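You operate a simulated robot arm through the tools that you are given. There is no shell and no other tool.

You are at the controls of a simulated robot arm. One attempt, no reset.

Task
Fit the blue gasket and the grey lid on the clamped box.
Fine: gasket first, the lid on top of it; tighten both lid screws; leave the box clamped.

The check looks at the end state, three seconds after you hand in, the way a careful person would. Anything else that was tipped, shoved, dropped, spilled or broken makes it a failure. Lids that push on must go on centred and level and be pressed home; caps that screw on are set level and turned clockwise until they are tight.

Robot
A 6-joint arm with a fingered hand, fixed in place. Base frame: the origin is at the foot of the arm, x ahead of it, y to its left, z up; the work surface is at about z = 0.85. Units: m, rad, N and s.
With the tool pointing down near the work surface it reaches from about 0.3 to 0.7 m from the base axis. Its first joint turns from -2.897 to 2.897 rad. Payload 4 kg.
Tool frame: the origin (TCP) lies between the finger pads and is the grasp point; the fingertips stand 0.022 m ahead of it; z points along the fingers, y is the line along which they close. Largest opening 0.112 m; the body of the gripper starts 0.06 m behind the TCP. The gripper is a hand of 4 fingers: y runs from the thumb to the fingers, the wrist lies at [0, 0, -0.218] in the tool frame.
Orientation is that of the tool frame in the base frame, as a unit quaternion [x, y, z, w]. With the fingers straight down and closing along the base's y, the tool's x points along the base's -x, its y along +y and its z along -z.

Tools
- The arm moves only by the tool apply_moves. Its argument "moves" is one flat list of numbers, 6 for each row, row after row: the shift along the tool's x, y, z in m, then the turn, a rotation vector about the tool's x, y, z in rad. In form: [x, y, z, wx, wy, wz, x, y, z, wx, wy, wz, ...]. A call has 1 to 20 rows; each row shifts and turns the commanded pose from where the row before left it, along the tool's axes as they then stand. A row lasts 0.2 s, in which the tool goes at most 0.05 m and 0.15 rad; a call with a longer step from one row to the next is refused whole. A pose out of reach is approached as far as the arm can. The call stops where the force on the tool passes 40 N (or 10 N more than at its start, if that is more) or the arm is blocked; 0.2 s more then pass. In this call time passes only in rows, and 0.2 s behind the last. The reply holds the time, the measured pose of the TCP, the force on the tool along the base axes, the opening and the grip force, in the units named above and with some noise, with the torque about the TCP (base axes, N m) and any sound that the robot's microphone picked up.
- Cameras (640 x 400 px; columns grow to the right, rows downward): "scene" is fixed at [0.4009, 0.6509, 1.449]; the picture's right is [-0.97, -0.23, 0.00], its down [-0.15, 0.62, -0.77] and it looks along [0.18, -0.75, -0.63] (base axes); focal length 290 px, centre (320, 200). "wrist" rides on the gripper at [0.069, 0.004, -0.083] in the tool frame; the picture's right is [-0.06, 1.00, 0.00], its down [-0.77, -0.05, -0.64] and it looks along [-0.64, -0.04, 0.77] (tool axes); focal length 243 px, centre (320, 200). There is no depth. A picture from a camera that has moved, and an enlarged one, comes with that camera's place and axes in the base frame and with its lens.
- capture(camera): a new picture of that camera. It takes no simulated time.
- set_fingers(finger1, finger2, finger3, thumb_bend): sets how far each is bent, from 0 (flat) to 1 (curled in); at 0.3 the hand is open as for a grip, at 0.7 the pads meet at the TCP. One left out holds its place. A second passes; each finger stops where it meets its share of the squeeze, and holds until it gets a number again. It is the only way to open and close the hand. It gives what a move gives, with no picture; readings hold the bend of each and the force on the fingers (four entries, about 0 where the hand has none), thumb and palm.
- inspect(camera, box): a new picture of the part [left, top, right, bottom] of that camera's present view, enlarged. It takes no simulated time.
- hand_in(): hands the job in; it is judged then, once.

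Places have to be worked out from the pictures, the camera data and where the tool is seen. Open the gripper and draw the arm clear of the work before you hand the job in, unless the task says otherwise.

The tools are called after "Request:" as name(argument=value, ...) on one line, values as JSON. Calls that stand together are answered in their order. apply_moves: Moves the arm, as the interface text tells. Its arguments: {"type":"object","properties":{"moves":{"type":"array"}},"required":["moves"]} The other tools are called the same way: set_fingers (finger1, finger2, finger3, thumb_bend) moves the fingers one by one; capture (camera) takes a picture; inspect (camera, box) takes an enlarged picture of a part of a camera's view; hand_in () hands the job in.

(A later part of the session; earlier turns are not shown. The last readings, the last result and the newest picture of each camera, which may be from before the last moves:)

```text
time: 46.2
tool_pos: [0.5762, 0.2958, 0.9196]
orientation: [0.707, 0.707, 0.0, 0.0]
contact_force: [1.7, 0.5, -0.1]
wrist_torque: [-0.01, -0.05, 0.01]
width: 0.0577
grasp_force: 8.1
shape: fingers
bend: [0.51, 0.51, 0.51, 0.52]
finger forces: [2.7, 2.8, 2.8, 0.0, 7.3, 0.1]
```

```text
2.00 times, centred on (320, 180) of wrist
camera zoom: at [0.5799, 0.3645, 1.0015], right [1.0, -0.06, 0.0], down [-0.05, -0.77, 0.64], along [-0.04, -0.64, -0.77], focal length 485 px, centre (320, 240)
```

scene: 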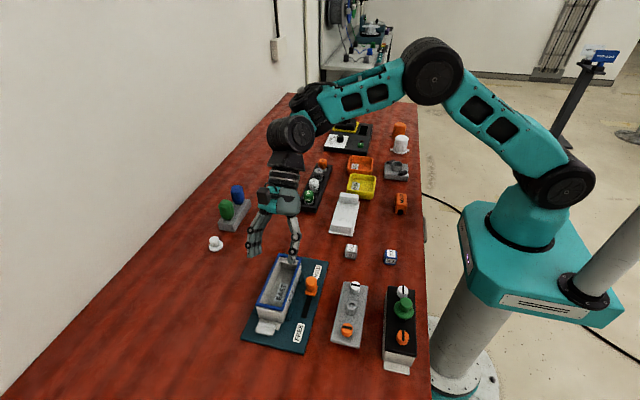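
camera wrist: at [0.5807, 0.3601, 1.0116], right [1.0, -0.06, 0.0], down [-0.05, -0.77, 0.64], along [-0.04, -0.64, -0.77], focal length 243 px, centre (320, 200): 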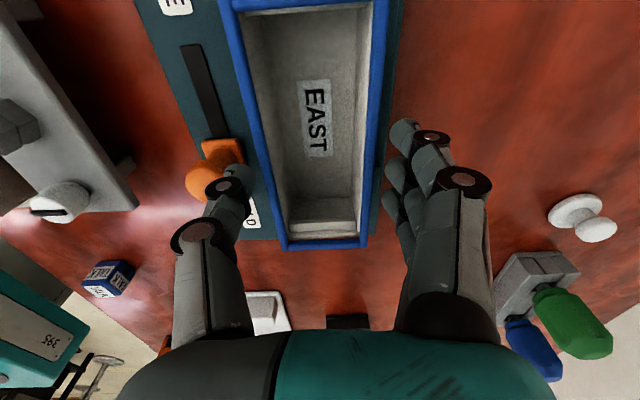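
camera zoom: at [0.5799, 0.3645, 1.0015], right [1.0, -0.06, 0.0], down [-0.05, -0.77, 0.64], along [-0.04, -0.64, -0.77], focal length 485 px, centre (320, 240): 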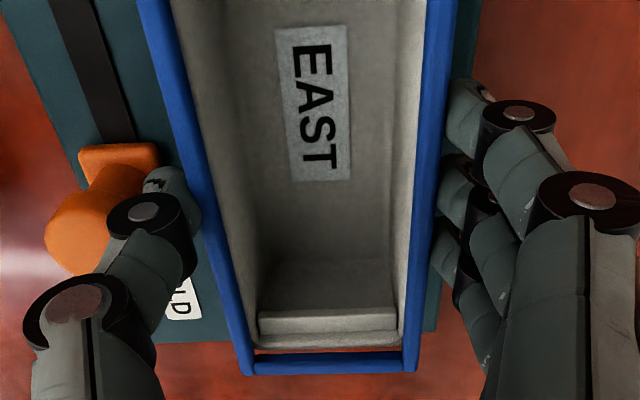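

Gripped. Lifting 3 mm, shifting +4.5 mm in y, lowering again.

Request:
apply_moves(moves=[0, 0, -0.003, 0, 0, 0, 0, 0, 0, 0, 0, 0, 0.0045, 0.0005, 0, 0, 0, 0, 0, 0, 0, 0, 0, 0, 0, 0, 0.002, 0, 0, 0, 0, 0, 0, 0, 0, 0])

Request:
inspect(camera="wrist", box=[160, 80, 480, 280])

Request:
inspect(camera="scene", box=[240, 245, 320, 325])

```text
time: 47.6
tool_pos: [0.5775, 0.3001, 0.9227]
orientation: [0.707, 0.708, -0.001, 0.0]
contact_force: [1.1, 0.3, 1.2]
wrist_torque: [-0.02, -0.03, -0.01]
width: 0.0578
grasp_force: 8.2
shape: fingers
bend: [0.52, 0.52, 0.52, 0.52]
finger forces: [2.5, 2.7, 2.6, 0.0, 7.9, 0.0]
```

```text
2.00 times, centred on (320, 180) of wrist
camera zoom: at [0.5809, 0.369, 1.0035], right [1.0, -0.06, 0.0], down [-0.05, -0.77, 0.64], along [-0.04, -0.64, -0.77], focal length 485 px, centre (320, 240)
```

zoom: 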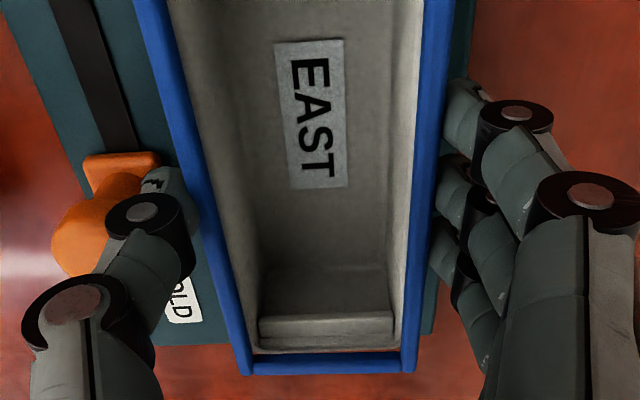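

```text
5.00 times, centred on (280, 285) of scene
camera zoom: at [0.4009, 0.6509, 1.449], right [-0.97, -0.23, 0.0], down [-0.15, 0.62, -0.77], along [0.18, -0.75, -0.63], focal length 1453 px, centre (520, -225)
```

zoom: 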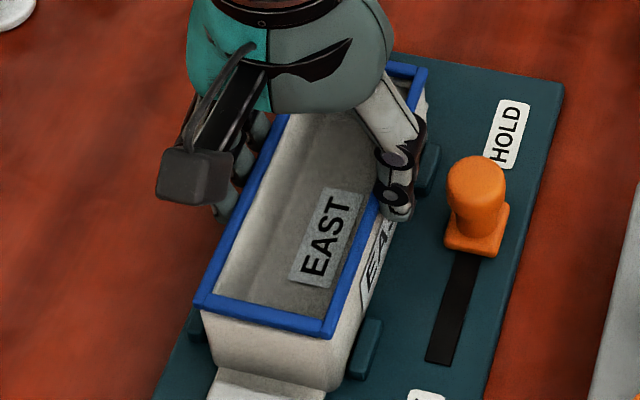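

Request:
apply_moves(moves=[0, 0, 0.0015, 0, 0, 0, 0, 0, 0, 0, 0, 0])

Request:
set_fingers(finger1=0.46, finger2=0.46, finger3=0.46, thumb_bend=0.46)

Request:
apply_moves(moves=[0, 0, -0.01, 0, 0, 0, 0, 0, -0.03, 0, 0, 0, 0, 0, -0.03, 0, 0, 0, 0, 0, -0.03, 0, 0, 0, 0, 0, 0, 0, 0.139, 0, 0, 0, 0, 0, 0.139, 0, 0, 0, 0, 0, 0.139, 0, 0, 0, 0, 0, 0.139, 0, 0, 0, 0, 0, 0.139, 0, 0, 0, 0, 0, 0, 0])

Request:
inspect(camera="wrist", box=[240, 90, 400, 190])

Request:
inspect(camera="wrist", box=[240, 210, 400, 310])

```text
time: 48.2
tool_pos: [0.5752, 0.2998, 0.9206]
orientation: [0.706, 0.708, 0.0, 0.0]
contact_force: [0.9, -0.3, 2.1]
wrist_torque: [0.01, -0.06, 0.02]
width: 0.0578
grasp_force: 8.2
shape: fingers
bend: [0.52, 0.52, 0.52, 0.52]
finger forces: [2.8, 2.8, 2.9, 0.0, 7.3, 0.0]
```

```text
time: 49.2
tool_pos: [0.5765, 0.2994, 0.9205]
orientation: [0.706, 0.708, 0.0, 0.0]
contact_force: [-0.5, 0.2, -0.6]
wrist_torque: [0.01, 0.01, -0.01]
width: 0.068
grasp_force: 0.1
shape: fingers
bend: [0.46, 0.46, 0.46, 0.46]
finger forces: [0.0, 0.0, 0.1, 0.1, 0.1, 0.0]
```

```text
time: 51.4
tool_pos: [0.5771, 0.3004, 1.019]
orientation: [0.664, 0.665, 0.241, -0.242]
contact_force: [-0.3, -0.4, 0.1]
wrist_torque: [0.0, 0.0, -0.03]
width: 0.0683
grasp_force: 0.0
shape: fingers
bend: [0.46, 0.46, 0.46, 0.46]
finger forces: [0.0, 0.0, 0.1, 0.1, 0.0, 0.0]
```

```text
4.00 times, centred on (320, 140) of wrist
camera zoom: at [0.5802, 0.2996, 1.1264], right [1.0, -0.05, -0.04], down [-0.05, -1.0, 0.0], along [-0.04, 0.0, -1.0], focal length 970 px, centre (320, 440)
```

zoom: 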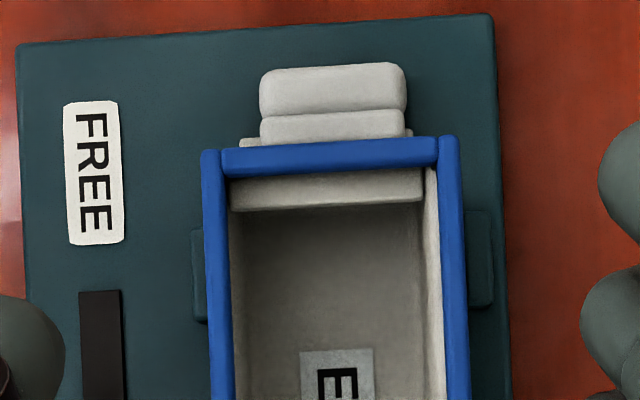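

```text
4.00 times, centred on (320, 260) of wrist
camera zoom: at [0.5802, 0.2996, 1.1264], right [1.0, -0.05, -0.04], down [-0.05, -1.0, 0.0], along [-0.04, 0.0, -1.0], focal length 970 px, centre (320, -40)
```

zoom: 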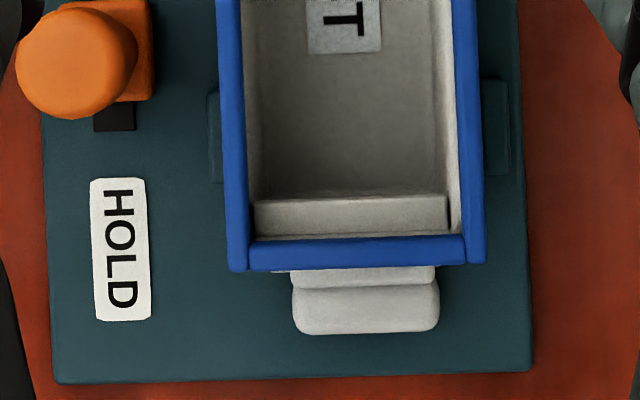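

The gasket now covers the rim all round: about 1.6 mm overhang at the near end, ≤3 mm at the far end, and about 1 mm off in x. Next I'll move this straight-down view over the grey lid to measure it.

Request:
apply_moves(moves=[0.00385, -0.0408, 0.0032, 0, 0, 0, 0.00385, -0.0408, 0.0032, 0, 0, 0, 0.00385, -0.0408, 0.0032, 0, 0, 0, 0.00385, -0.0408, 0.0032, 0, 0, 0, 0, 0, 0, 0, 0, 0])

Request:
capture(camera="wrist")

Request:
inspect(camera="wrist", box=[240, 100, 400, 200])

Request:
inspect(camera="wrist", box=[240, 190, 400, 290])

Request:
inspect(camera="scene", box=[320, 265, 384, 355])

Request:
inspect(camera="scene", box=[232, 240, 336, 350])

```text
time: 52.6
tool_pos: [0.4113, 0.3198, 1.0222]
orientation: [0.664, 0.665, 0.24, -0.241]
contact_force: [0.2, 0.7, -0.6]
wrist_torque: [0.01, -0.01, -0.01]
width: 0.0681
grasp_force: 0.1
shape: fingers
bend: [0.46, 0.46, 0.46, 0.46]
finger forces: [0.0, 0.0, 0.0, 0.1, 0.0, 0.1]
```

```text
taken
camera wrist: at [0.4142, 0.3187, 1.1287], right [1.0, -0.05, -0.04], down [-0.05, -1.0, 0.0], along [-0.04, 0.0, -1.0], focal length 243 px, centre (320, 200)
```

wrist: 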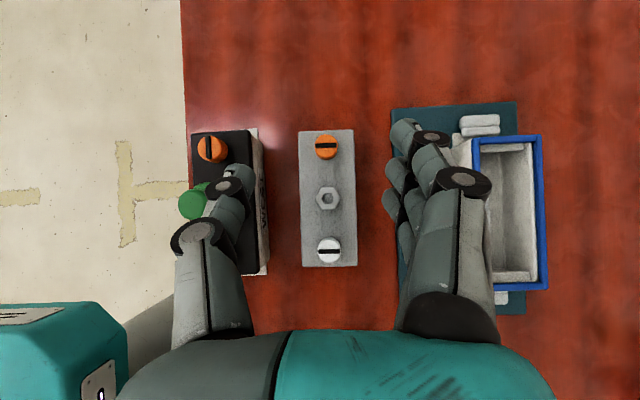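

```text
4.00 times, centred on (320, 150) of wrist
camera zoom: at [0.4142, 0.3187, 1.1287], right [1.0, -0.05, -0.04], down [-0.05, -1.0, 0.0], along [-0.04, 0.0, -1.0], focal length 970 px, centre (320, 400)
```

zoom: 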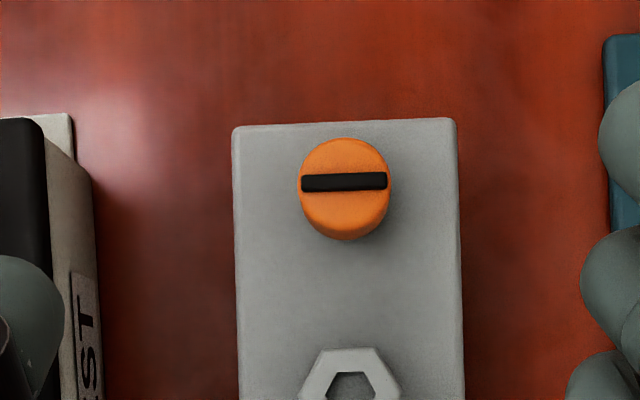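

```text
4.00 times, centred on (320, 240) of wrist
camera zoom: at [0.4142, 0.3187, 1.1287], right [1.0, -0.05, -0.04], down [-0.05, -1.0, 0.0], along [-0.04, 0.0, -1.0], focal length 970 px, centre (320, 40)
```

zoom: 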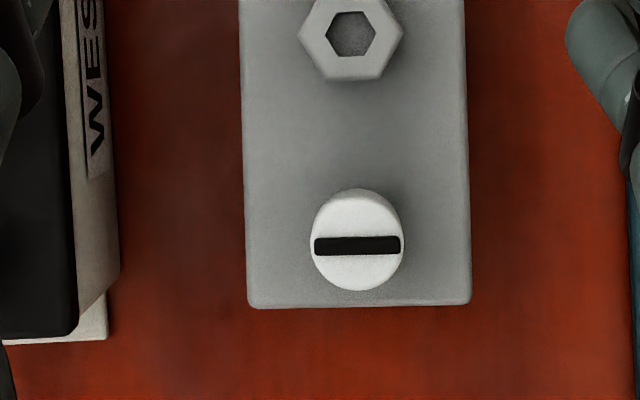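

```text
4.44 times, centred on (352, 310) of scene
camera zoom: at [0.4009, 0.6509, 1.449], right [-0.97, -0.23, 0.0], down [-0.15, 0.62, -0.77], along [0.18, -0.75, -0.63], focal length 1291 px, centre (178, -289)
```

zoom: 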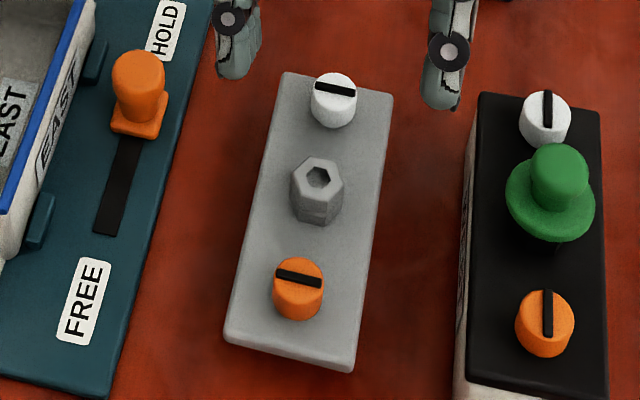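

```text
3.64 times, centred on (284, 295) of scene
camera zoom: at [0.4009, 0.6509, 1.449], right [-0.97, -0.23, 0.0], down [-0.15, 0.62, -0.77], along [0.18, -0.75, -0.63], focal length 1056 px, centre (451, -146)
```

zoom: 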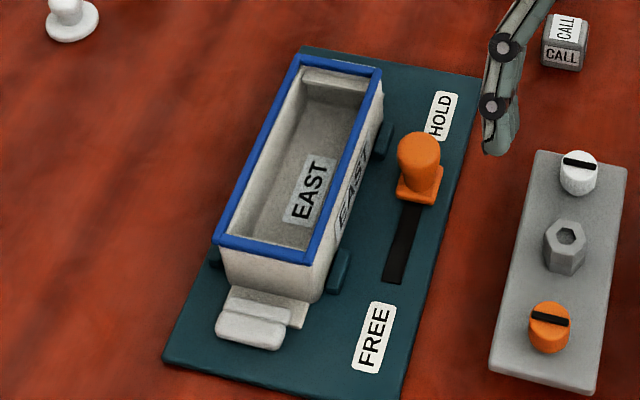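

The gasket is seated well. The lid top is at z≈0.88 (it sits on a low support), centred at about (0.4125, 0.3195), with a ~25 mm tall hex post in the middle whose flats face ±y. I'll lift it by the hex with thumb and middle finger, so I'll return to the starting hand orientation and move fingers 1 and 3 out of the way.

Request:
apply_moves(moves=[0, 0, 0, 0, -0.139, 0, 0, 0, 0, 0, -0.139, 0, 0, 0, 0, 0, -0.139, 0, 0, 0, 0, 0, -0.139, 0, 0, 0, 0, 0, -0.139, 0, 0, 0, 0, 0, 0, -0.1428, 0, 0, 0, 0, 0, -0.1428, 0, 0, 0, 0, 0, -0.1428, 0, 0, 0, 0, 0, -0.1428, 0, 0, 0, 0, 0, -0.1428, 0, 0, 0, 0, 0, -0.1428, 0, 0, 0, 0, 0, -0.1428, 0, 0, 0, 0, 0, -0.1428, 0, 0, 0, 0, 0, -0.1428, 0, 0, 0, 0, 0, -0.1428, 0, 0, 0, 0, 0, -0.1428])

Request:
set_fingers(finger1=0.0, finger2=0.54, finger3=0.0, thumb_bend=0.54)

Request:
capture(camera="wrist")

Request:
capture(camera="scene")

Request:
inspect(camera="scene", box=[290, 210, 420, 320])

```text
time: 56.0
tool_pos: [0.4143, 0.3209, 1.0197]
orientation: [-0.002, 1.0, 0.0, -0.001]
contact_force: [-0.9, -0.4, 0.7]
wrist_torque: [0.0, 0.0, -0.03]
width: 0.0684
grasp_force: 0.0
shape: fingers
bend: [0.46, 0.46, 0.46, 0.46]
finger forces: [0.0, 0.0, 0.0, 0.0, 0.1, 0.0]
```

```text
time: 57.0
tool_pos: [0.4135, 0.3204, 1.02]
orientation: [0.0, 1.0, 0.0, 0.0]
contact_force: [0.8, 1.0, 0.2]
wrist_torque: [0.04, 0.06, 0.04]
width: 0.1057
grasp_force: 0.1
shape: fingers
bend: [0.0, 0.54, 0.0, 0.54]
finger forces: [0.0, 0.0, 0.1, 0.1, 0.0, 0.0]
```

```text
taken
camera wrist: at [0.3441, 0.3243, 1.1015], right [0.06, 1.0, 0.0], down [0.77, -0.05, 0.64], along [0.64, -0.04, -0.77], focal length 243 px, centre (320, 200)
```

wrist: 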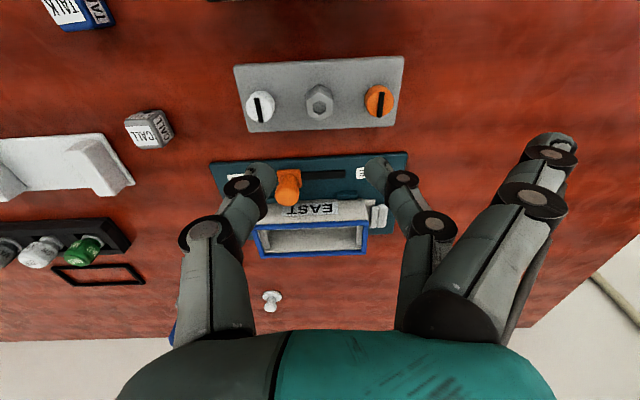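

```text
taken
```

scene: 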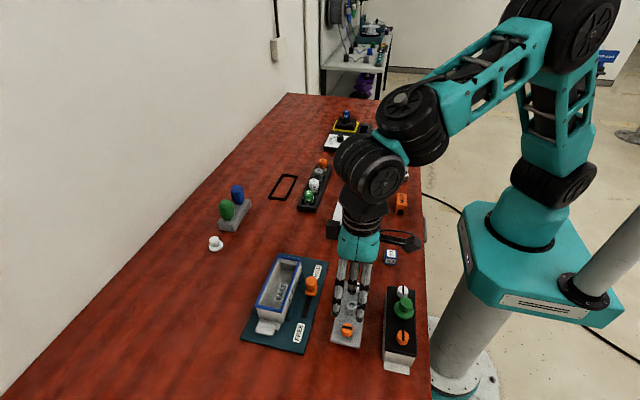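

```text
3.64 times, centred on (355, 265) of scene
camera zoom: at [0.4009, 0.6509, 1.449], right [-0.97, -0.23, 0.0], down [-0.15, 0.62, -0.77], along [0.18, -0.75, -0.63], focal length 1056 px, centre (193, -36)
```

zoom: 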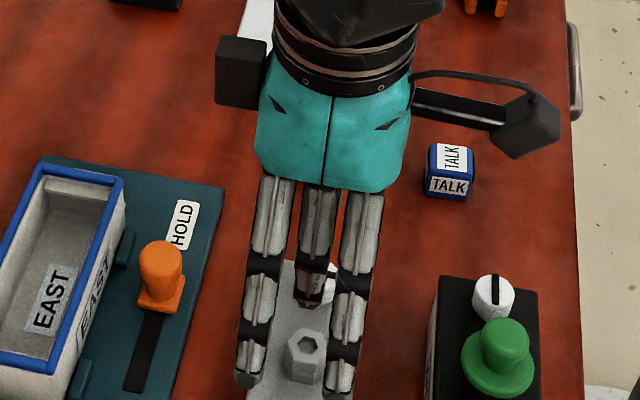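

Fingers 1 and 3 flat stay well clear (tips about 85 mm out, higher up). Zooming in to locate the hex precisely from here.

Request:
inspect(camera="wrist", box=[230, 50, 410, 140])

Request:
inspect(camera="wrist", box=[160, 120, 480, 320])

```text
3.56 times, centred on (320, 95) of wrist
camera zoom: at [0.3441, 0.3243, 1.1015], right [0.06, 1.0, 0.0], down [0.77, -0.05, 0.64], along [0.64, -0.04, -0.77], focal length 863 px, centre (320, 573)
```

zoom: 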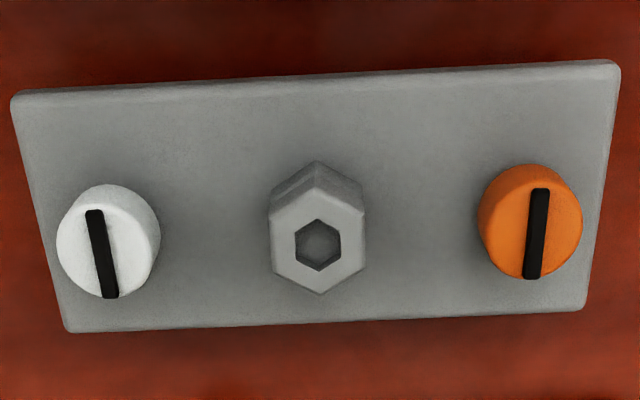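

```text
2.00 times, centred on (320, 220) of wrist
camera zoom: at [0.3441, 0.3243, 1.1015], right [0.06, 1.0, 0.0], down [0.77, -0.05, 0.64], along [0.64, -0.04, -0.77], focal length 485 px, centre (320, 160)
```

zoom: 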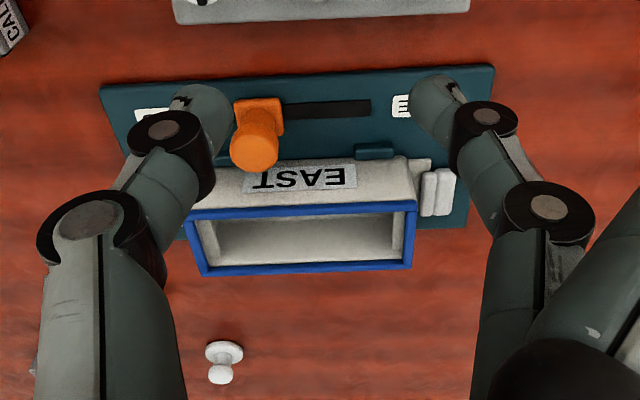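

Hex centre is at about (0.4122, 0.3195). I'll narrow thumb and middle finger, centre, and descend to just above the hex for a check.

Request:
set_fingers(finger2=0.58, thumb_bend=0.58)

Request:
apply_moves(moves=[0.0013, -0.0008, 0.02, 0, 0, 0, 0, 0, 0.03, 0, 0, 0, 0, 0, 0.025, 0, 0, 0, 0, 0, 0, 0, 0, 0])

Request:
capture(camera="wrist")

Request:
inspect(camera="scene", box=[306, 240, 402, 350])

```text
time: 58.0
tool_pos: [0.4132, 0.321, 1.0192]
orientation: [0.0, 1.0, 0.0, 0.0]
contact_force: [-0.2, 0.0, -0.8]
wrist_torque: [-0.01, 0.02, -0.01]
width: 0.1019
grasp_force: 0.0
shape: fingers
bend: [0.0, 0.57, 0.0, 0.57]
finger forces: [0.0, 0.0, 0.0, 0.1, 0.1, 0.0]
```

```text
time: 59.0
tool_pos: [0.413, 0.321, 0.9434]
orientation: [0.0, 1.0, 0.0, 0.0]
contact_force: [-0.4, 0.6, 0.4]
wrist_torque: [-0.04, -0.02, 0.0]
width: 0.1016
grasp_force: 0.0
shape: fingers
bend: [0.0, 0.57, 0.0, 0.57]
finger forces: [0.0, 0.1, 0.0, 0.0, 0.0, 0.1]
```

```text
taken
camera wrist: at [0.3431, 0.324, 1.0251], right [0.06, 1.0, 0.0], down [0.77, -0.05, 0.64], along [0.64, -0.04, -0.77], focal length 243 px, centre (320, 200)
```

wrist: 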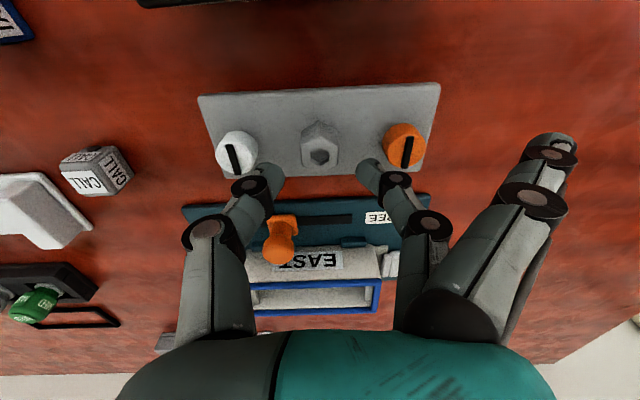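

```text
3.64 times, centred on (354, 295) of scene
camera zoom: at [0.4009, 0.6509, 1.449], right [-0.97, -0.23, 0.0], down [-0.15, 0.62, -0.77], along [0.18, -0.75, -0.63], focal length 1056 px, centre (196, -146)
```

zoom: 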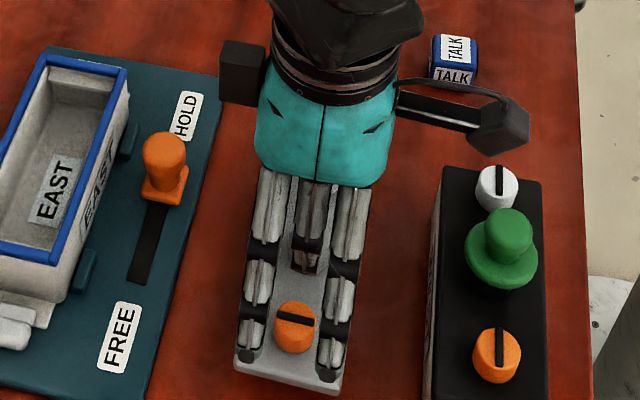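

Request:
apply_moves(moves=[0.0008, -0.0007, 0.015, 0, 0, 0, 0, 0, 0.015, 0, 0, 0, 0, 0, 0, 0, 0, 0])

Request:
inspect(camera="wrist", box=[180, 80, 460, 255])

Request:
inspect(camera="scene", box=[320, 270, 384, 350])

```text
time: 59.8
tool_pos: [0.4111, 0.3184, 0.9151]
orientation: [0.0, 1.0, 0.002, -0.001]
contact_force: [0.8, 1.0, 1.7]
wrist_torque: [-0.02, 0.0, 0.02]
width: 0.101
grasp_force: 1.3
shape: fingers
bend: [0.0, 0.57, 0.0, 0.57]
finger forces: [0.0, 0.1, 0.0, 0.0, 1.3, 0.0]
```

```text
2.29 times, centred on (320, 168) of wrist
camera zoom: at [0.3424, 0.3226, 0.996], right [0.06, 1.0, 0.0], down [0.77, -0.05, 0.64], along [0.64, -0.04, -0.77], focal length 555 px, centre (320, 274)
```

zoom: 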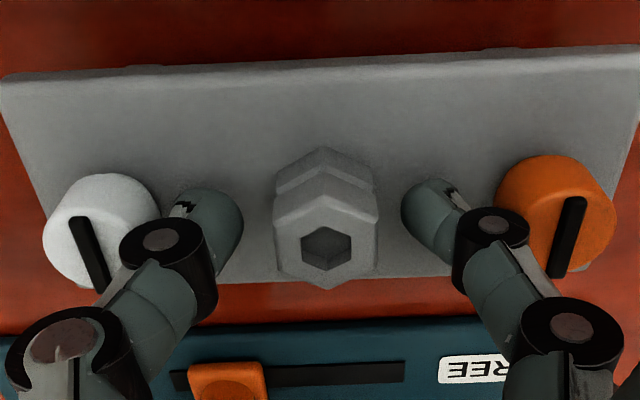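

```text
5.00 times, centred on (352, 310) of scene
camera zoom: at [0.4009, 0.6509, 1.449], right [-0.97, -0.23, 0.0], down [-0.15, 0.62, -0.77], along [0.18, -0.75, -0.63], focal length 1453 px, centre (160, -350)
```

zoom: 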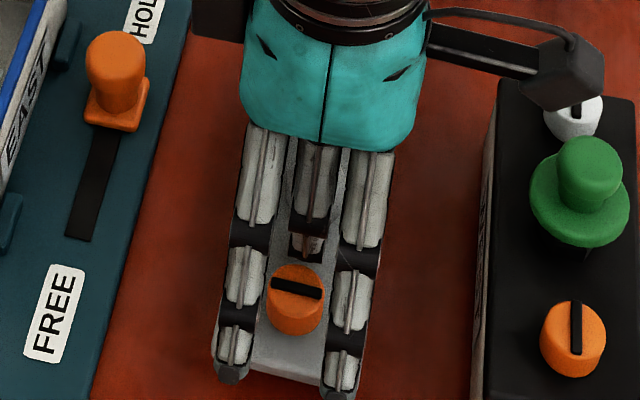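

The thumb shows a light 1.3 N touch: its knuckle is close to the white screw head. I'll back up 5 mm, narrow the pinch (≈27 mm gap vs the 21 mm hex), and descend again.

Request:
apply_moves(moves=[0, 0, -0.006, 0, 0, 0, 0, 0.0006, 0, 0, 0, 0])

Request:
set_fingers(finger2=0.6, thumb_bend=0.6)

Request:
inspect(camera="wrist", box=[180, 80, 460, 255])

```text
time: 60.4
tool_pos: [0.4119, 0.3201, 0.9205]
orientation: [0.0, 1.0, -0.001, 0.0]
contact_force: [0.5, 0.1, -0.3]
wrist_torque: [-0.03, 0.0, -0.02]
width: 0.1007
grasp_force: 0.1
shape: fingers
bend: [0.0, 0.57, 0.0, 0.57]
finger forces: [0.1, 0.0, 0.0, 0.0, 0.1, 0.0]
```

```text
time: 61.4
tool_pos: [0.4128, 0.3193, 0.9217]
orientation: [0.0, 1.0, 0.0, 0.0]
contact_force: [-0.4, 0.1, 0.1]
wrist_torque: [-0.02, -0.03, -0.03]
width: 0.0976
grasp_force: 0.1
shape: fingers
bend: [0.0, 0.6, 0.0, 0.6]
finger forces: [0.0, 0.0, 0.0, 0.1, 0.0, 0.0]
```

```text
2.29 times, centred on (320, 168) of wrist
camera zoom: at [0.3423, 0.3231, 1.0027], right [0.06, 1.0, 0.0], down [0.77, -0.05, 0.64], along [0.64, -0.04, -0.77], focal length 555 px, centre (320, 274)
```

zoom: 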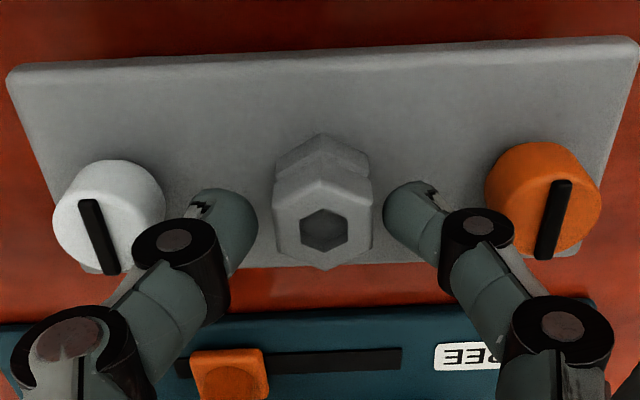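

Request:
apply_moves(moves=[0, 0, 0.005, 0, 0, 0, 0, 0, 0.004, 0, 0, 0, 0, 0, 0, 0, 0, 0])

Request:
inspect(camera="wrist", box=[180, 80, 460, 255])

```text
time: 62.2
tool_pos: [0.4111, 0.3193, 0.9106]
orientation: [0.0, 1.0, 0.001, 0.0]
contact_force: [-0.4, -0.2, 0.1]
wrist_torque: [-0.01, -0.01, -0.01]
width: 0.0975
grasp_force: 0.0
shape: fingers
bend: [0.0, 0.6, 0.0, 0.6]
finger forces: [0.1, 0.0, 0.1, 0.0, 0.0, 0.1]
```

```text
2.29 times, centred on (320, 168) of wrist
camera zoom: at [0.3416, 0.3234, 0.9933], right [0.06, 1.0, 0.0], down [0.77, -0.05, 0.64], along [0.64, -0.04, -0.77], focal length 555 px, centre (320, 274)
```

zoom: 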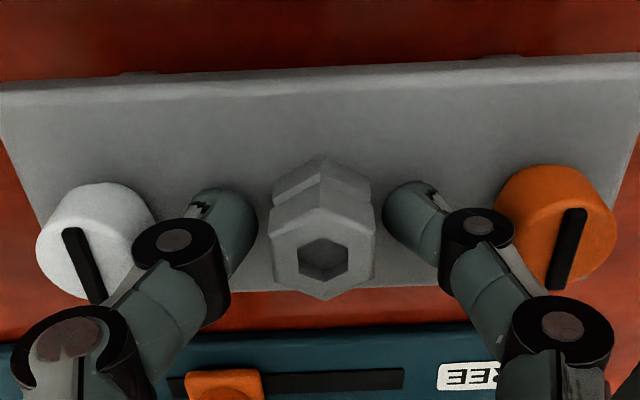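

Request:
apply_moves(moves=[0, 0, 0.003, 0, 0, 0, 0, 0, 0, 0, 0, 0])

Request:
set_fingers(finger2=0.7, thumb_bend=0.7)

Request:
inspect(camera="wrist", box=[180, 80, 460, 255])

Request:
inspect(camera="scene", box=[320, 270, 384, 350])

```text
time: 62.8
tool_pos: [0.4118, 0.319, 0.9106]
orientation: [0.0, 1.0, 0.002, 0.001]
contact_force: [-2.7, -1.5, 27.3]
wrist_torque: [-0.46, 0.1, -0.06]
width: 0.0974
grasp_force: 13.5
shape: fingers
bend: [0.0, 0.61, 0.0, 0.61]
finger forces: [0.0, 5.5, 0.0, 0.0, 22.5, 0.0]
```

```text
time: 63.8
tool_pos: [0.4118, 0.3195, 0.9078]
orientation: [0.0, 1.0, 0.002, 0.0]
contact_force: [2.8, 0.1, 16.4]
wrist_torque: [0.1, -0.1, -0.04]
width: 0.0923
grasp_force: 13.8
shape: fingers
bend: [0.0, 0.66, 0.0, 0.67]
finger forces: [0.0, 15.9, 0.0, 0.1, 12.1, 0.1]
```

```text
2.29 times, centred on (320, 168) of wrist
camera zoom: at [0.3414, 0.3228, 0.9906], right [0.06, 1.0, 0.0], down [0.76, -0.05, 0.64], along [0.64, -0.04, -0.77], focal length 555 px, centre (320, 274)
```

zoom: 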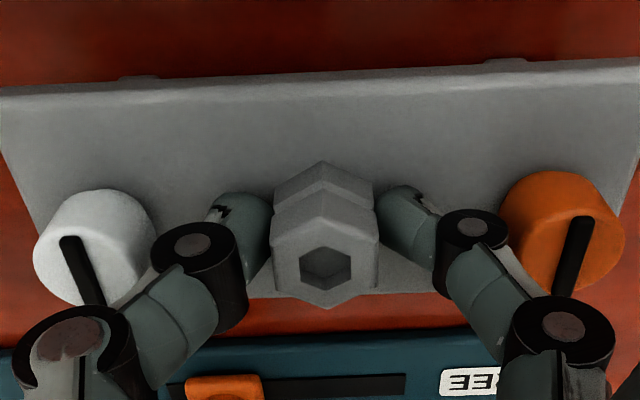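

```text
5.00 times, centred on (352, 310) of scene
camera zoom: at [0.4009, 0.6509, 1.449], right [-0.97, -0.23, 0.0], down [-0.15, 0.62, -0.77], along [0.18, -0.75, -0.63], focal length 1453 px, centre (160, -350)
```

zoom: 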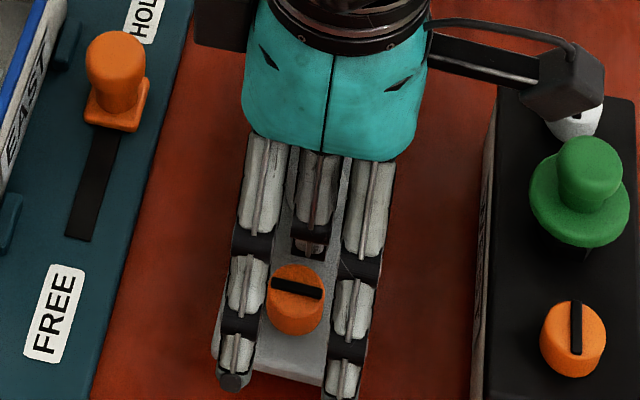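

The tips touched the lid surface and the hex is now pinched with ~14 N. Lifting gently to see whether the lid comes along.

Request:
apply_moves(moves=[0, 0, -0.003, 0, 0, 0, 0, 0, -0.003, 0, 0, 0, 0, 0, -0.004, 0, 0, 0, 0, 0, 0, 0, 0, 0])

Request:
inspect(camera="wrist", box=[180, 80, 460, 255])

Request:
inspect(camera="scene", box=[320, 270, 384, 350])

```text
time: 64.8
tool_pos: [0.4101, 0.3194, 0.9181]
orientation: [0.0, 1.0, 0.0, 0.0]
contact_force: [0.0, 0.1, -0.6]
wrist_torque: [0.0, -0.03, 0.0]
width: 0.0915
grasp_force: 5.0
shape: fingers
bend: [0.0, 0.63, 0.0, 0.67]
finger forces: [0.0, 5.1, 0.0, 0.0, 5.7, 0.1]
```

```text
2.29 times, centred on (320, 168) of wrist
camera zoom: at [0.3404, 0.3226, 1.0006], right [0.06, 1.0, 0.0], down [0.77, -0.05, 0.64], along [0.64, -0.04, -0.77], focal length 555 px, centre (320, 274)
```

zoom: 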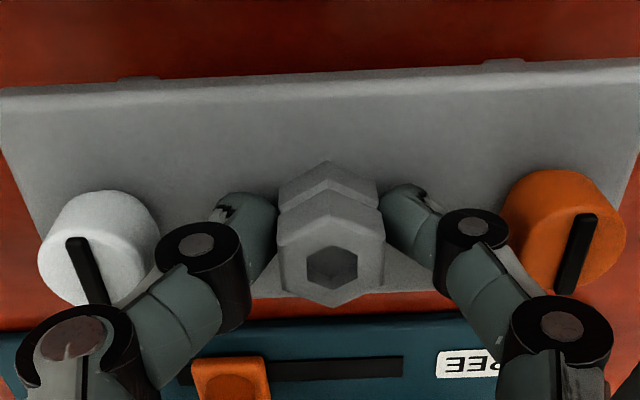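

```text
5.00 times, centred on (352, 310) of scene
camera zoom: at [0.4009, 0.6509, 1.449], right [-0.97, -0.23, 0.0], down [-0.15, 0.62, -0.77], along [0.18, -0.75, -0.63], focal length 1453 px, centre (160, -350)
```

zoom: 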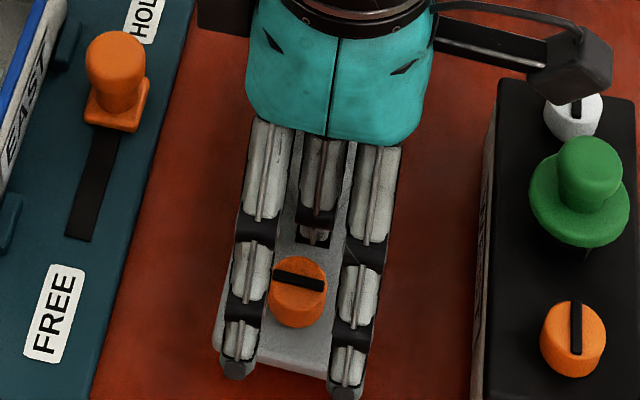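

The lid lifted with the hand. I'll firm up the pinch a little and check the scene before moving on.

Request:
set_fingers(finger2=0.76, thumb_bend=0.78)

Request:
apply_moves(moves=[0, 0, -0.015, 0, 0, 0, 0, 0, -0.025, 0, 0, 0, 0, 0, -0.03, 0, 0, 0, 0, 0, 0, 0, 0, 0])

Request:
capture(camera="wrist")

Request:
inspect(camera="scene", box=[296, 220, 408, 350])

```text
time: 65.8
tool_pos: [0.4095, 0.319, 0.9185]
orientation: [0.0, 1.0, 0.0, 0.0]
contact_force: [0.8, 0.2, -1.5]
wrist_torque: [-0.02, 0.04, 0.01]
width: 0.0864
grasp_force: 9.9
shape: fingers
bend: [0.0, 0.61, 0.0, 0.69]
finger forces: [0.1, 8.0, 0.1, 0.0, 11.9, 0.0]
```

```text
time: 66.8
tool_pos: [0.4126, 0.3189, 0.9906]
orientation: [0.0, 1.0, -0.001, 0.0]
contact_force: [-0.1, -0.2, -1.0]
wrist_torque: [0.0, -0.02, 0.02]
width: 0.086
grasp_force: 10.1
shape: fingers
bend: [0.0, 0.61, 0.0, 0.69]
finger forces: [0.0, 8.0, 0.1, 0.1, 11.7, 0.0]
```

```text
taken
camera wrist: at [0.3426, 0.3215, 1.0709], right [0.06, 1.0, 0.0], down [0.77, -0.05, 0.64], along [0.64, -0.04, -0.77], focal length 243 px, centre (320, 200)
```

wrist: 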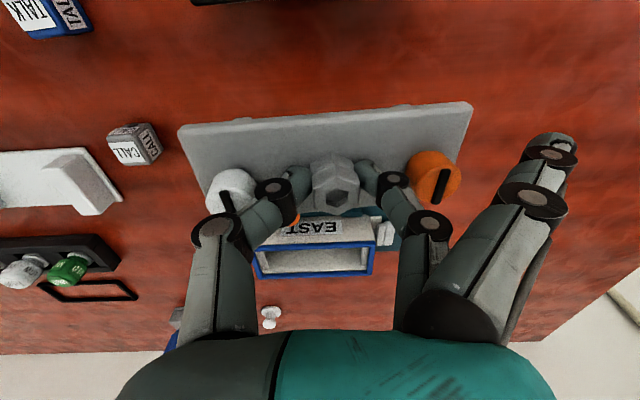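

```text
3.08 times, centred on (352, 285) of scene
camera zoom: at [0.4009, 0.6509, 1.449], right [-0.97, -0.23, 0.0], down [-0.15, 0.62, -0.77], along [0.18, -0.75, -0.63], focal length 894 px, centre (222, -62)
```

zoom: 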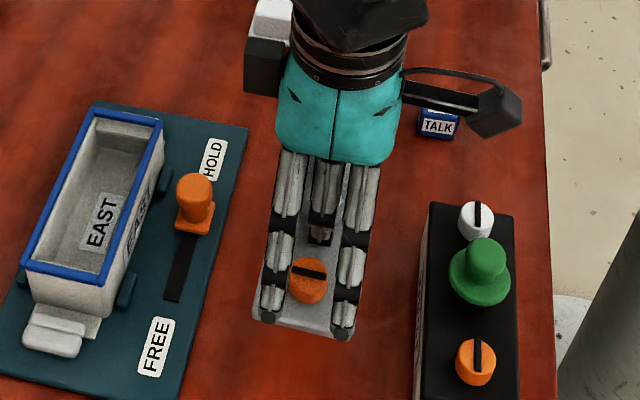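

The lid is held roughly level. I'll zoom to measure exactly how it sits in the grip (offset and yaw relative to the TCP).

Request:
inspect(camera="wrist", box=[160, 80, 480, 280])

Request:
inspect(camera="scene", box=[310, 265, 374, 345])

```text
2.00 times, centred on (320, 180) of wrist
camera zoom: at [0.3426, 0.3215, 1.0709], right [0.06, 1.0, 0.0], down [0.77, -0.05, 0.64], along [0.64, -0.04, -0.77], focal length 485 px, centre (320, 240)
```

zoom: 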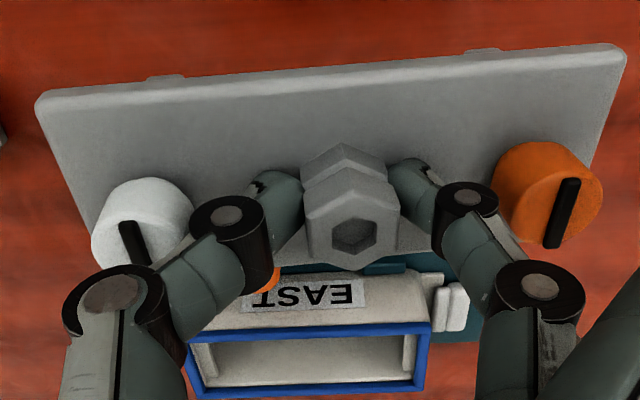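

```text
5.00 times, centred on (342, 305) of scene
camera zoom: at [0.4009, 0.6509, 1.449], right [-0.97, -0.23, 0.0], down [-0.15, 0.62, -0.77], along [0.18, -0.75, -0.63], focal length 1453 px, centre (210, -325)
```

zoom: 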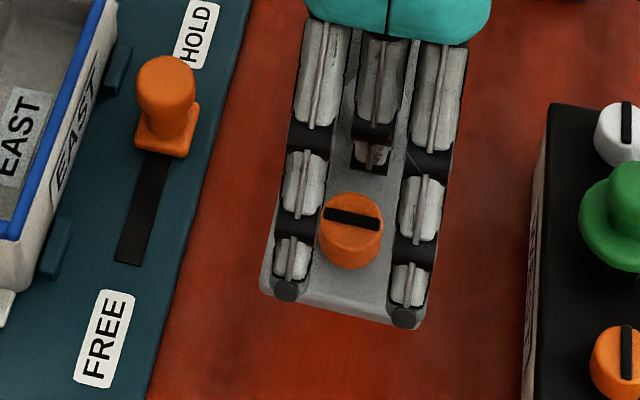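

The lid appears tilted a few degrees because the thumb has pushed further than the finger (0.69 vs 0.61). I'll rebalance the pinch to bring the hex back to the middle and level the lid.

Request:
set_fingers(finger2=0.8)

Request:
set_fingers(thumb_bend=0.71)

Request:
inspect(camera="wrist", box=[160, 80, 480, 280])

```text
time: 67.8
tool_pos: [0.414, 0.318, 0.9897]
orientation: [0.0, 1.0, 0.0, -0.001]
contact_force: [-0.2, -0.1, -0.6]
wrist_torque: [-0.04, 0.01, 0.0]
width: 0.0829
grasp_force: 7.9
shape: fingers
bend: [0.0, 0.58, 0.0, 0.71]
finger forces: [0.0, 6.4, 0.0, 0.0, 9.7, 0.0]
```

```text
time: 68.8
tool_pos: [0.413, 0.3174, 0.9883]
orientation: [0.0, 1.0, 0.0, 0.001]
contact_force: [0.0, 0.0, -1.1]
wrist_torque: [-0.03, 0.02, -0.02]
width: 0.0868
grasp_force: 4.5
shape: fingers
bend: [0.0, 0.59, 0.0, 0.69]
finger forces: [0.0, 4.6, 0.0, 0.0, 4.4, 0.1]
```

```text
2.00 times, centred on (320, 180) of wrist
camera zoom: at [0.3426, 0.3215, 1.0707], right [0.06, 1.0, 0.0], down [0.77, -0.05, 0.64], along [0.64, -0.04, -0.77], focal length 485 px, centre (320, 240)
```

zoom: 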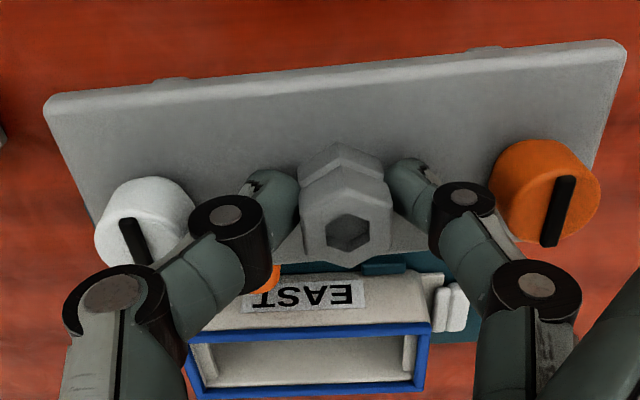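

Fitting the screw heads, hex and lid edges together, the lid is pitched about 0.066 rad (orange end low), with roughly no yaw. Rather than disturb the grip, I'll tilt the hand by that angle to level the lid, then carry it slowly over the box.

Request:
apply_moves(moves=[0, 0, -0.005, -0.033, 0, 0, 0, 0, -0.005, -0.033, 0, 0, -0.01367, -0.00207, -0.0006, 0, 0, 0, -0.01367, -0.00207, -0.0006, 0, 0, 0, -0.01367, -0.00207, -0.0006, 0, 0, 0, -0.01367, -0.00207, -0.0006, 0, 0, 0, -0.01367, -0.00207, -0.0006, 0, 0, 0, -0.01367, -0.00207, -0.0006, 0, 0, 0, -0.01367, -0.00207, -0.0006, 0, 0, 0, -0.01367, -0.00207, -0.0006, 0, 0, 0, -0.01367, -0.00207, -0.0006, 0, 0, 0, -0.01367, -0.00207, -0.0006, 0, 0, 0, -0.01367, -0.00207, -0.0006, 0, 0, 0, -0.01367, -0.00207, -0.0006, 0, 0, 0, 0, 0, 0, 0, 0, 0])

Request:
capture(camera="wrist")

Request:
capture(camera="scene")

Request:
inspect(camera="scene", box=[230, 210, 420, 360])

```text
time: 72.0
tool_pos: [0.5771, 0.2951, 1.004]
orientation: [0.0, 0.999, 0.034, 0.001]
contact_force: [0.3, -0.5, -0.7]
wrist_torque: [0.01, 0.02, 0.01]
width: 0.087
grasp_force: 4.7
shape: fingers
bend: [0.0, 0.59, 0.0, 0.69]
finger forces: [0.0, 4.6, 0.0, 0.0, 4.7, 0.0]
```

```text
taken
camera wrist: at [0.5075, 0.2934, 1.0851], right [0.06, 1.0, 0.07], down [0.77, -0.09, 0.64], along [0.64, 0.01, -0.77], focal length 243 px, centre (320, 200)
```

wrist: 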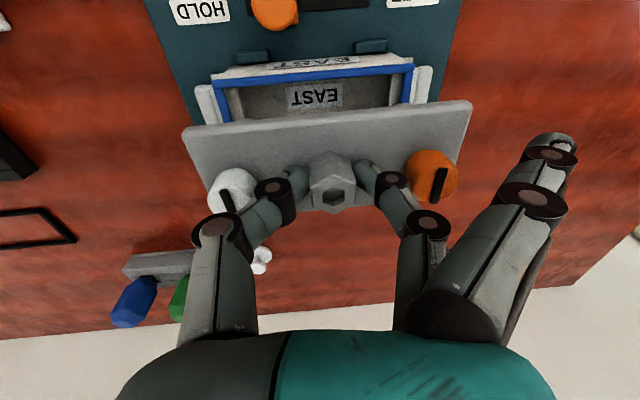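

```text
taken
```

scene: 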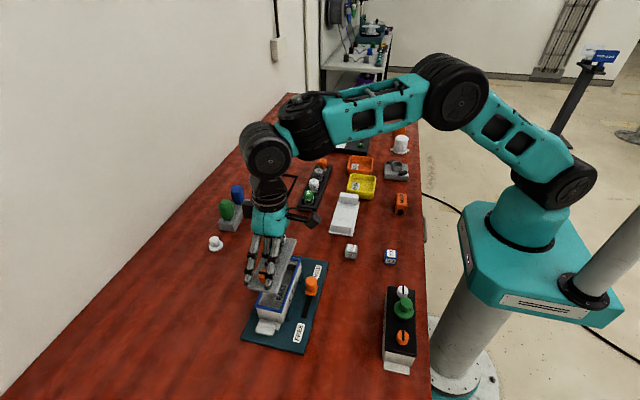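

```text
2.67 times, centred on (325, 285) of scene
camera zoom: at [0.4009, 0.6509, 1.449], right [-0.97, -0.23, 0.0], down [-0.15, 0.62, -0.77], along [0.18, -0.75, -0.63], focal length 775 px, centre (307, -27)
```

zoom: 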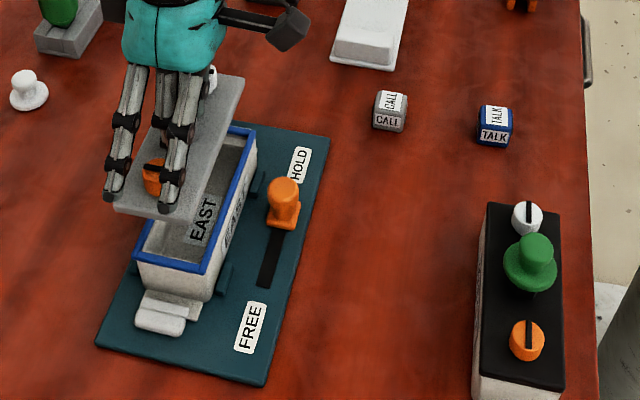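

Nothing is left at the lid's old place, so it stood on its own underside features. I'll zoom in to see the lid's level and its underside.

Request:
inspect(camera="scene", box=[248, 225, 328, 315])

Request:
inspect(camera="wrist", box=[160, 40, 480, 240])

```text
4.44 times, centred on (288, 270) of scene
camera zoom: at [0.4009, 0.6509, 1.449], right [-0.97, -0.23, 0.0], down [-0.15, 0.62, -0.77], along [0.18, -0.75, -0.63], focal length 1291 px, centre (462, -111)
```

zoom: 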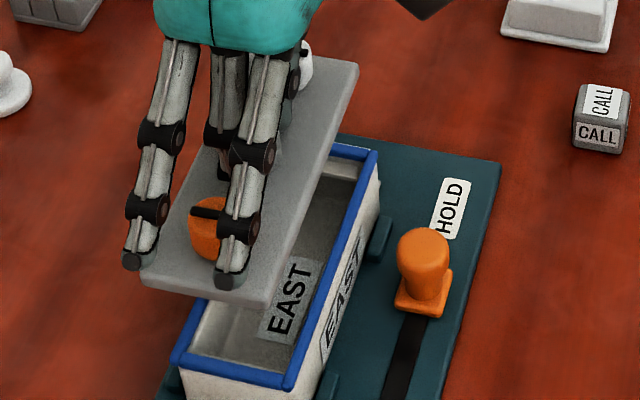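

```text
2.00 times, centred on (320, 140) of wrist
camera zoom: at [0.5075, 0.2934, 1.0851], right [0.06, 1.0, 0.07], down [0.77, -0.09, 0.64], along [0.64, 0.01, -0.77], focal length 485 px, centre (320, 320)
```

zoom: 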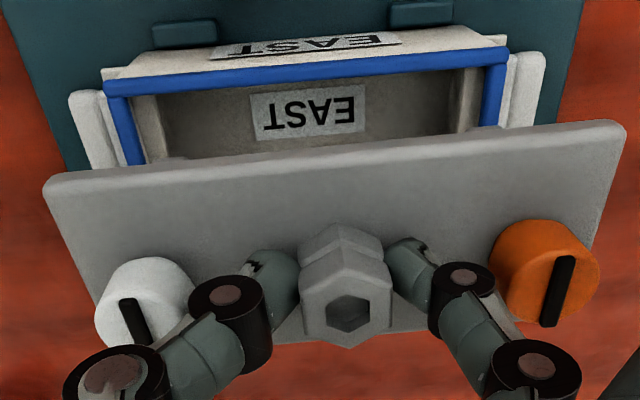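

The lid now looks close to level over the box. I'll take finer zooms to measure its yaw and lateral offset against the gasket before lowering.

Request:
inspect(camera="wrist", box=[170, 60, 270, 160])

Request:
inspect(camera="wrist", box=[390, 50, 490, 150])

Request:
inspect(camera="wrist", box=[190, 150, 290, 230])

Request:
inspect(camera="wrist", box=[390, 130, 490, 210])

Request:
inspect(camera="scene", box=[244, 270, 308, 320])

```text
4.00 times, centred on (220, 110) of wrist
camera zoom: at [0.5075, 0.2934, 1.0851], right [0.06, 1.0, 0.07], down [0.77, -0.09, 0.64], along [0.64, 0.01, -0.77], focal length 970 px, centre (720, 560)
```

zoom: 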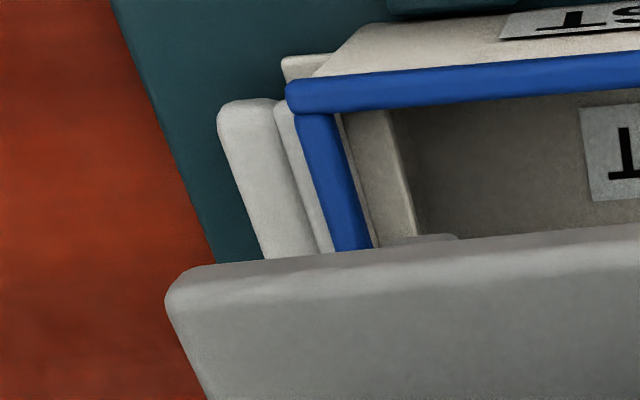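

```text
4.00 times, centred on (440, 100) of wrist
camera zoom: at [0.5075, 0.2934, 1.0851], right [0.06, 1.0, 0.07], down [0.77, -0.09, 0.64], along [0.64, 0.01, -0.77], focal length 970 px, centre (-160, 600)
```

zoom: 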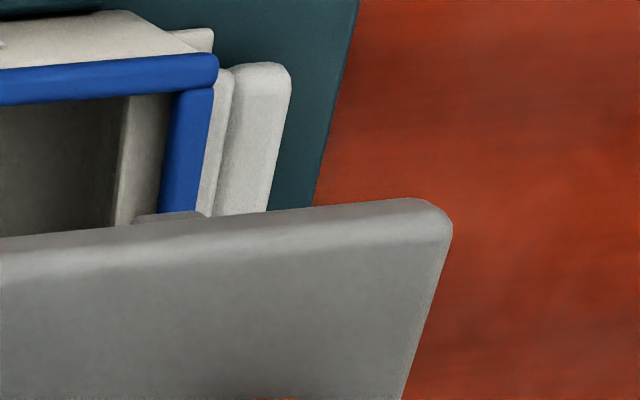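

```text
5.00 times, centred on (240, 190) of wrist
camera zoom: at [0.5075, 0.2934, 1.0851], right [0.06, 1.0, 0.07], down [0.77, -0.09, 0.64], along [0.64, 0.01, -0.77], focal length 1213 px, centre (720, 250)
```

zoom: 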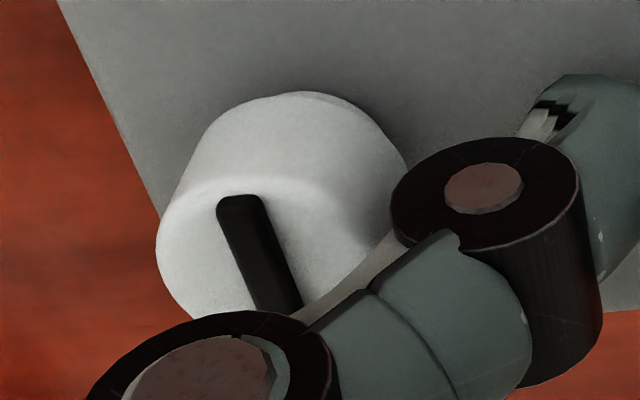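

```text
5.00 times, centred on (440, 170) of wrist
camera zoom: at [0.5075, 0.2934, 1.0851], right [0.06, 1.0, 0.07], down [0.77, -0.09, 0.64], along [0.64, 0.01, -0.77], focal length 1213 px, centre (-280, 350)
```

zoom: 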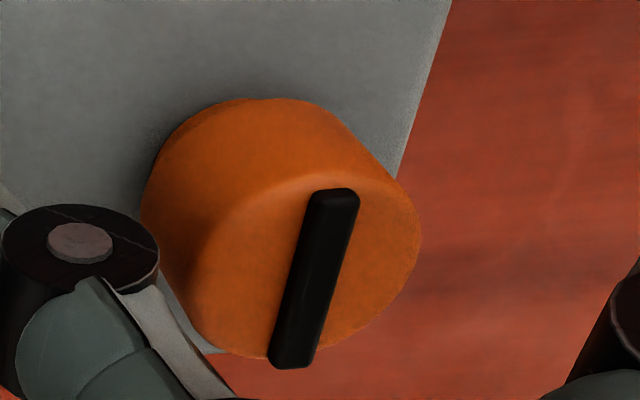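

```text
8.00 times, centred on (276, 295) of scene
camera zoom: at [0.4009, 0.6509, 1.449], right [-0.97, -0.23, 0.0], down [-0.15, 0.62, -0.77], along [0.18, -0.75, -0.63], focal length 2324 px, centre (672, -560)
```

zoom: 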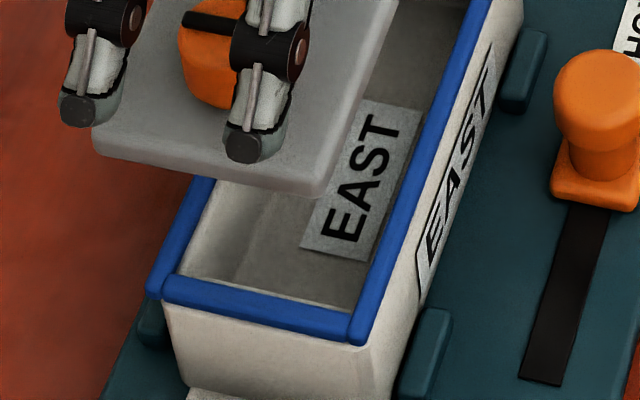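

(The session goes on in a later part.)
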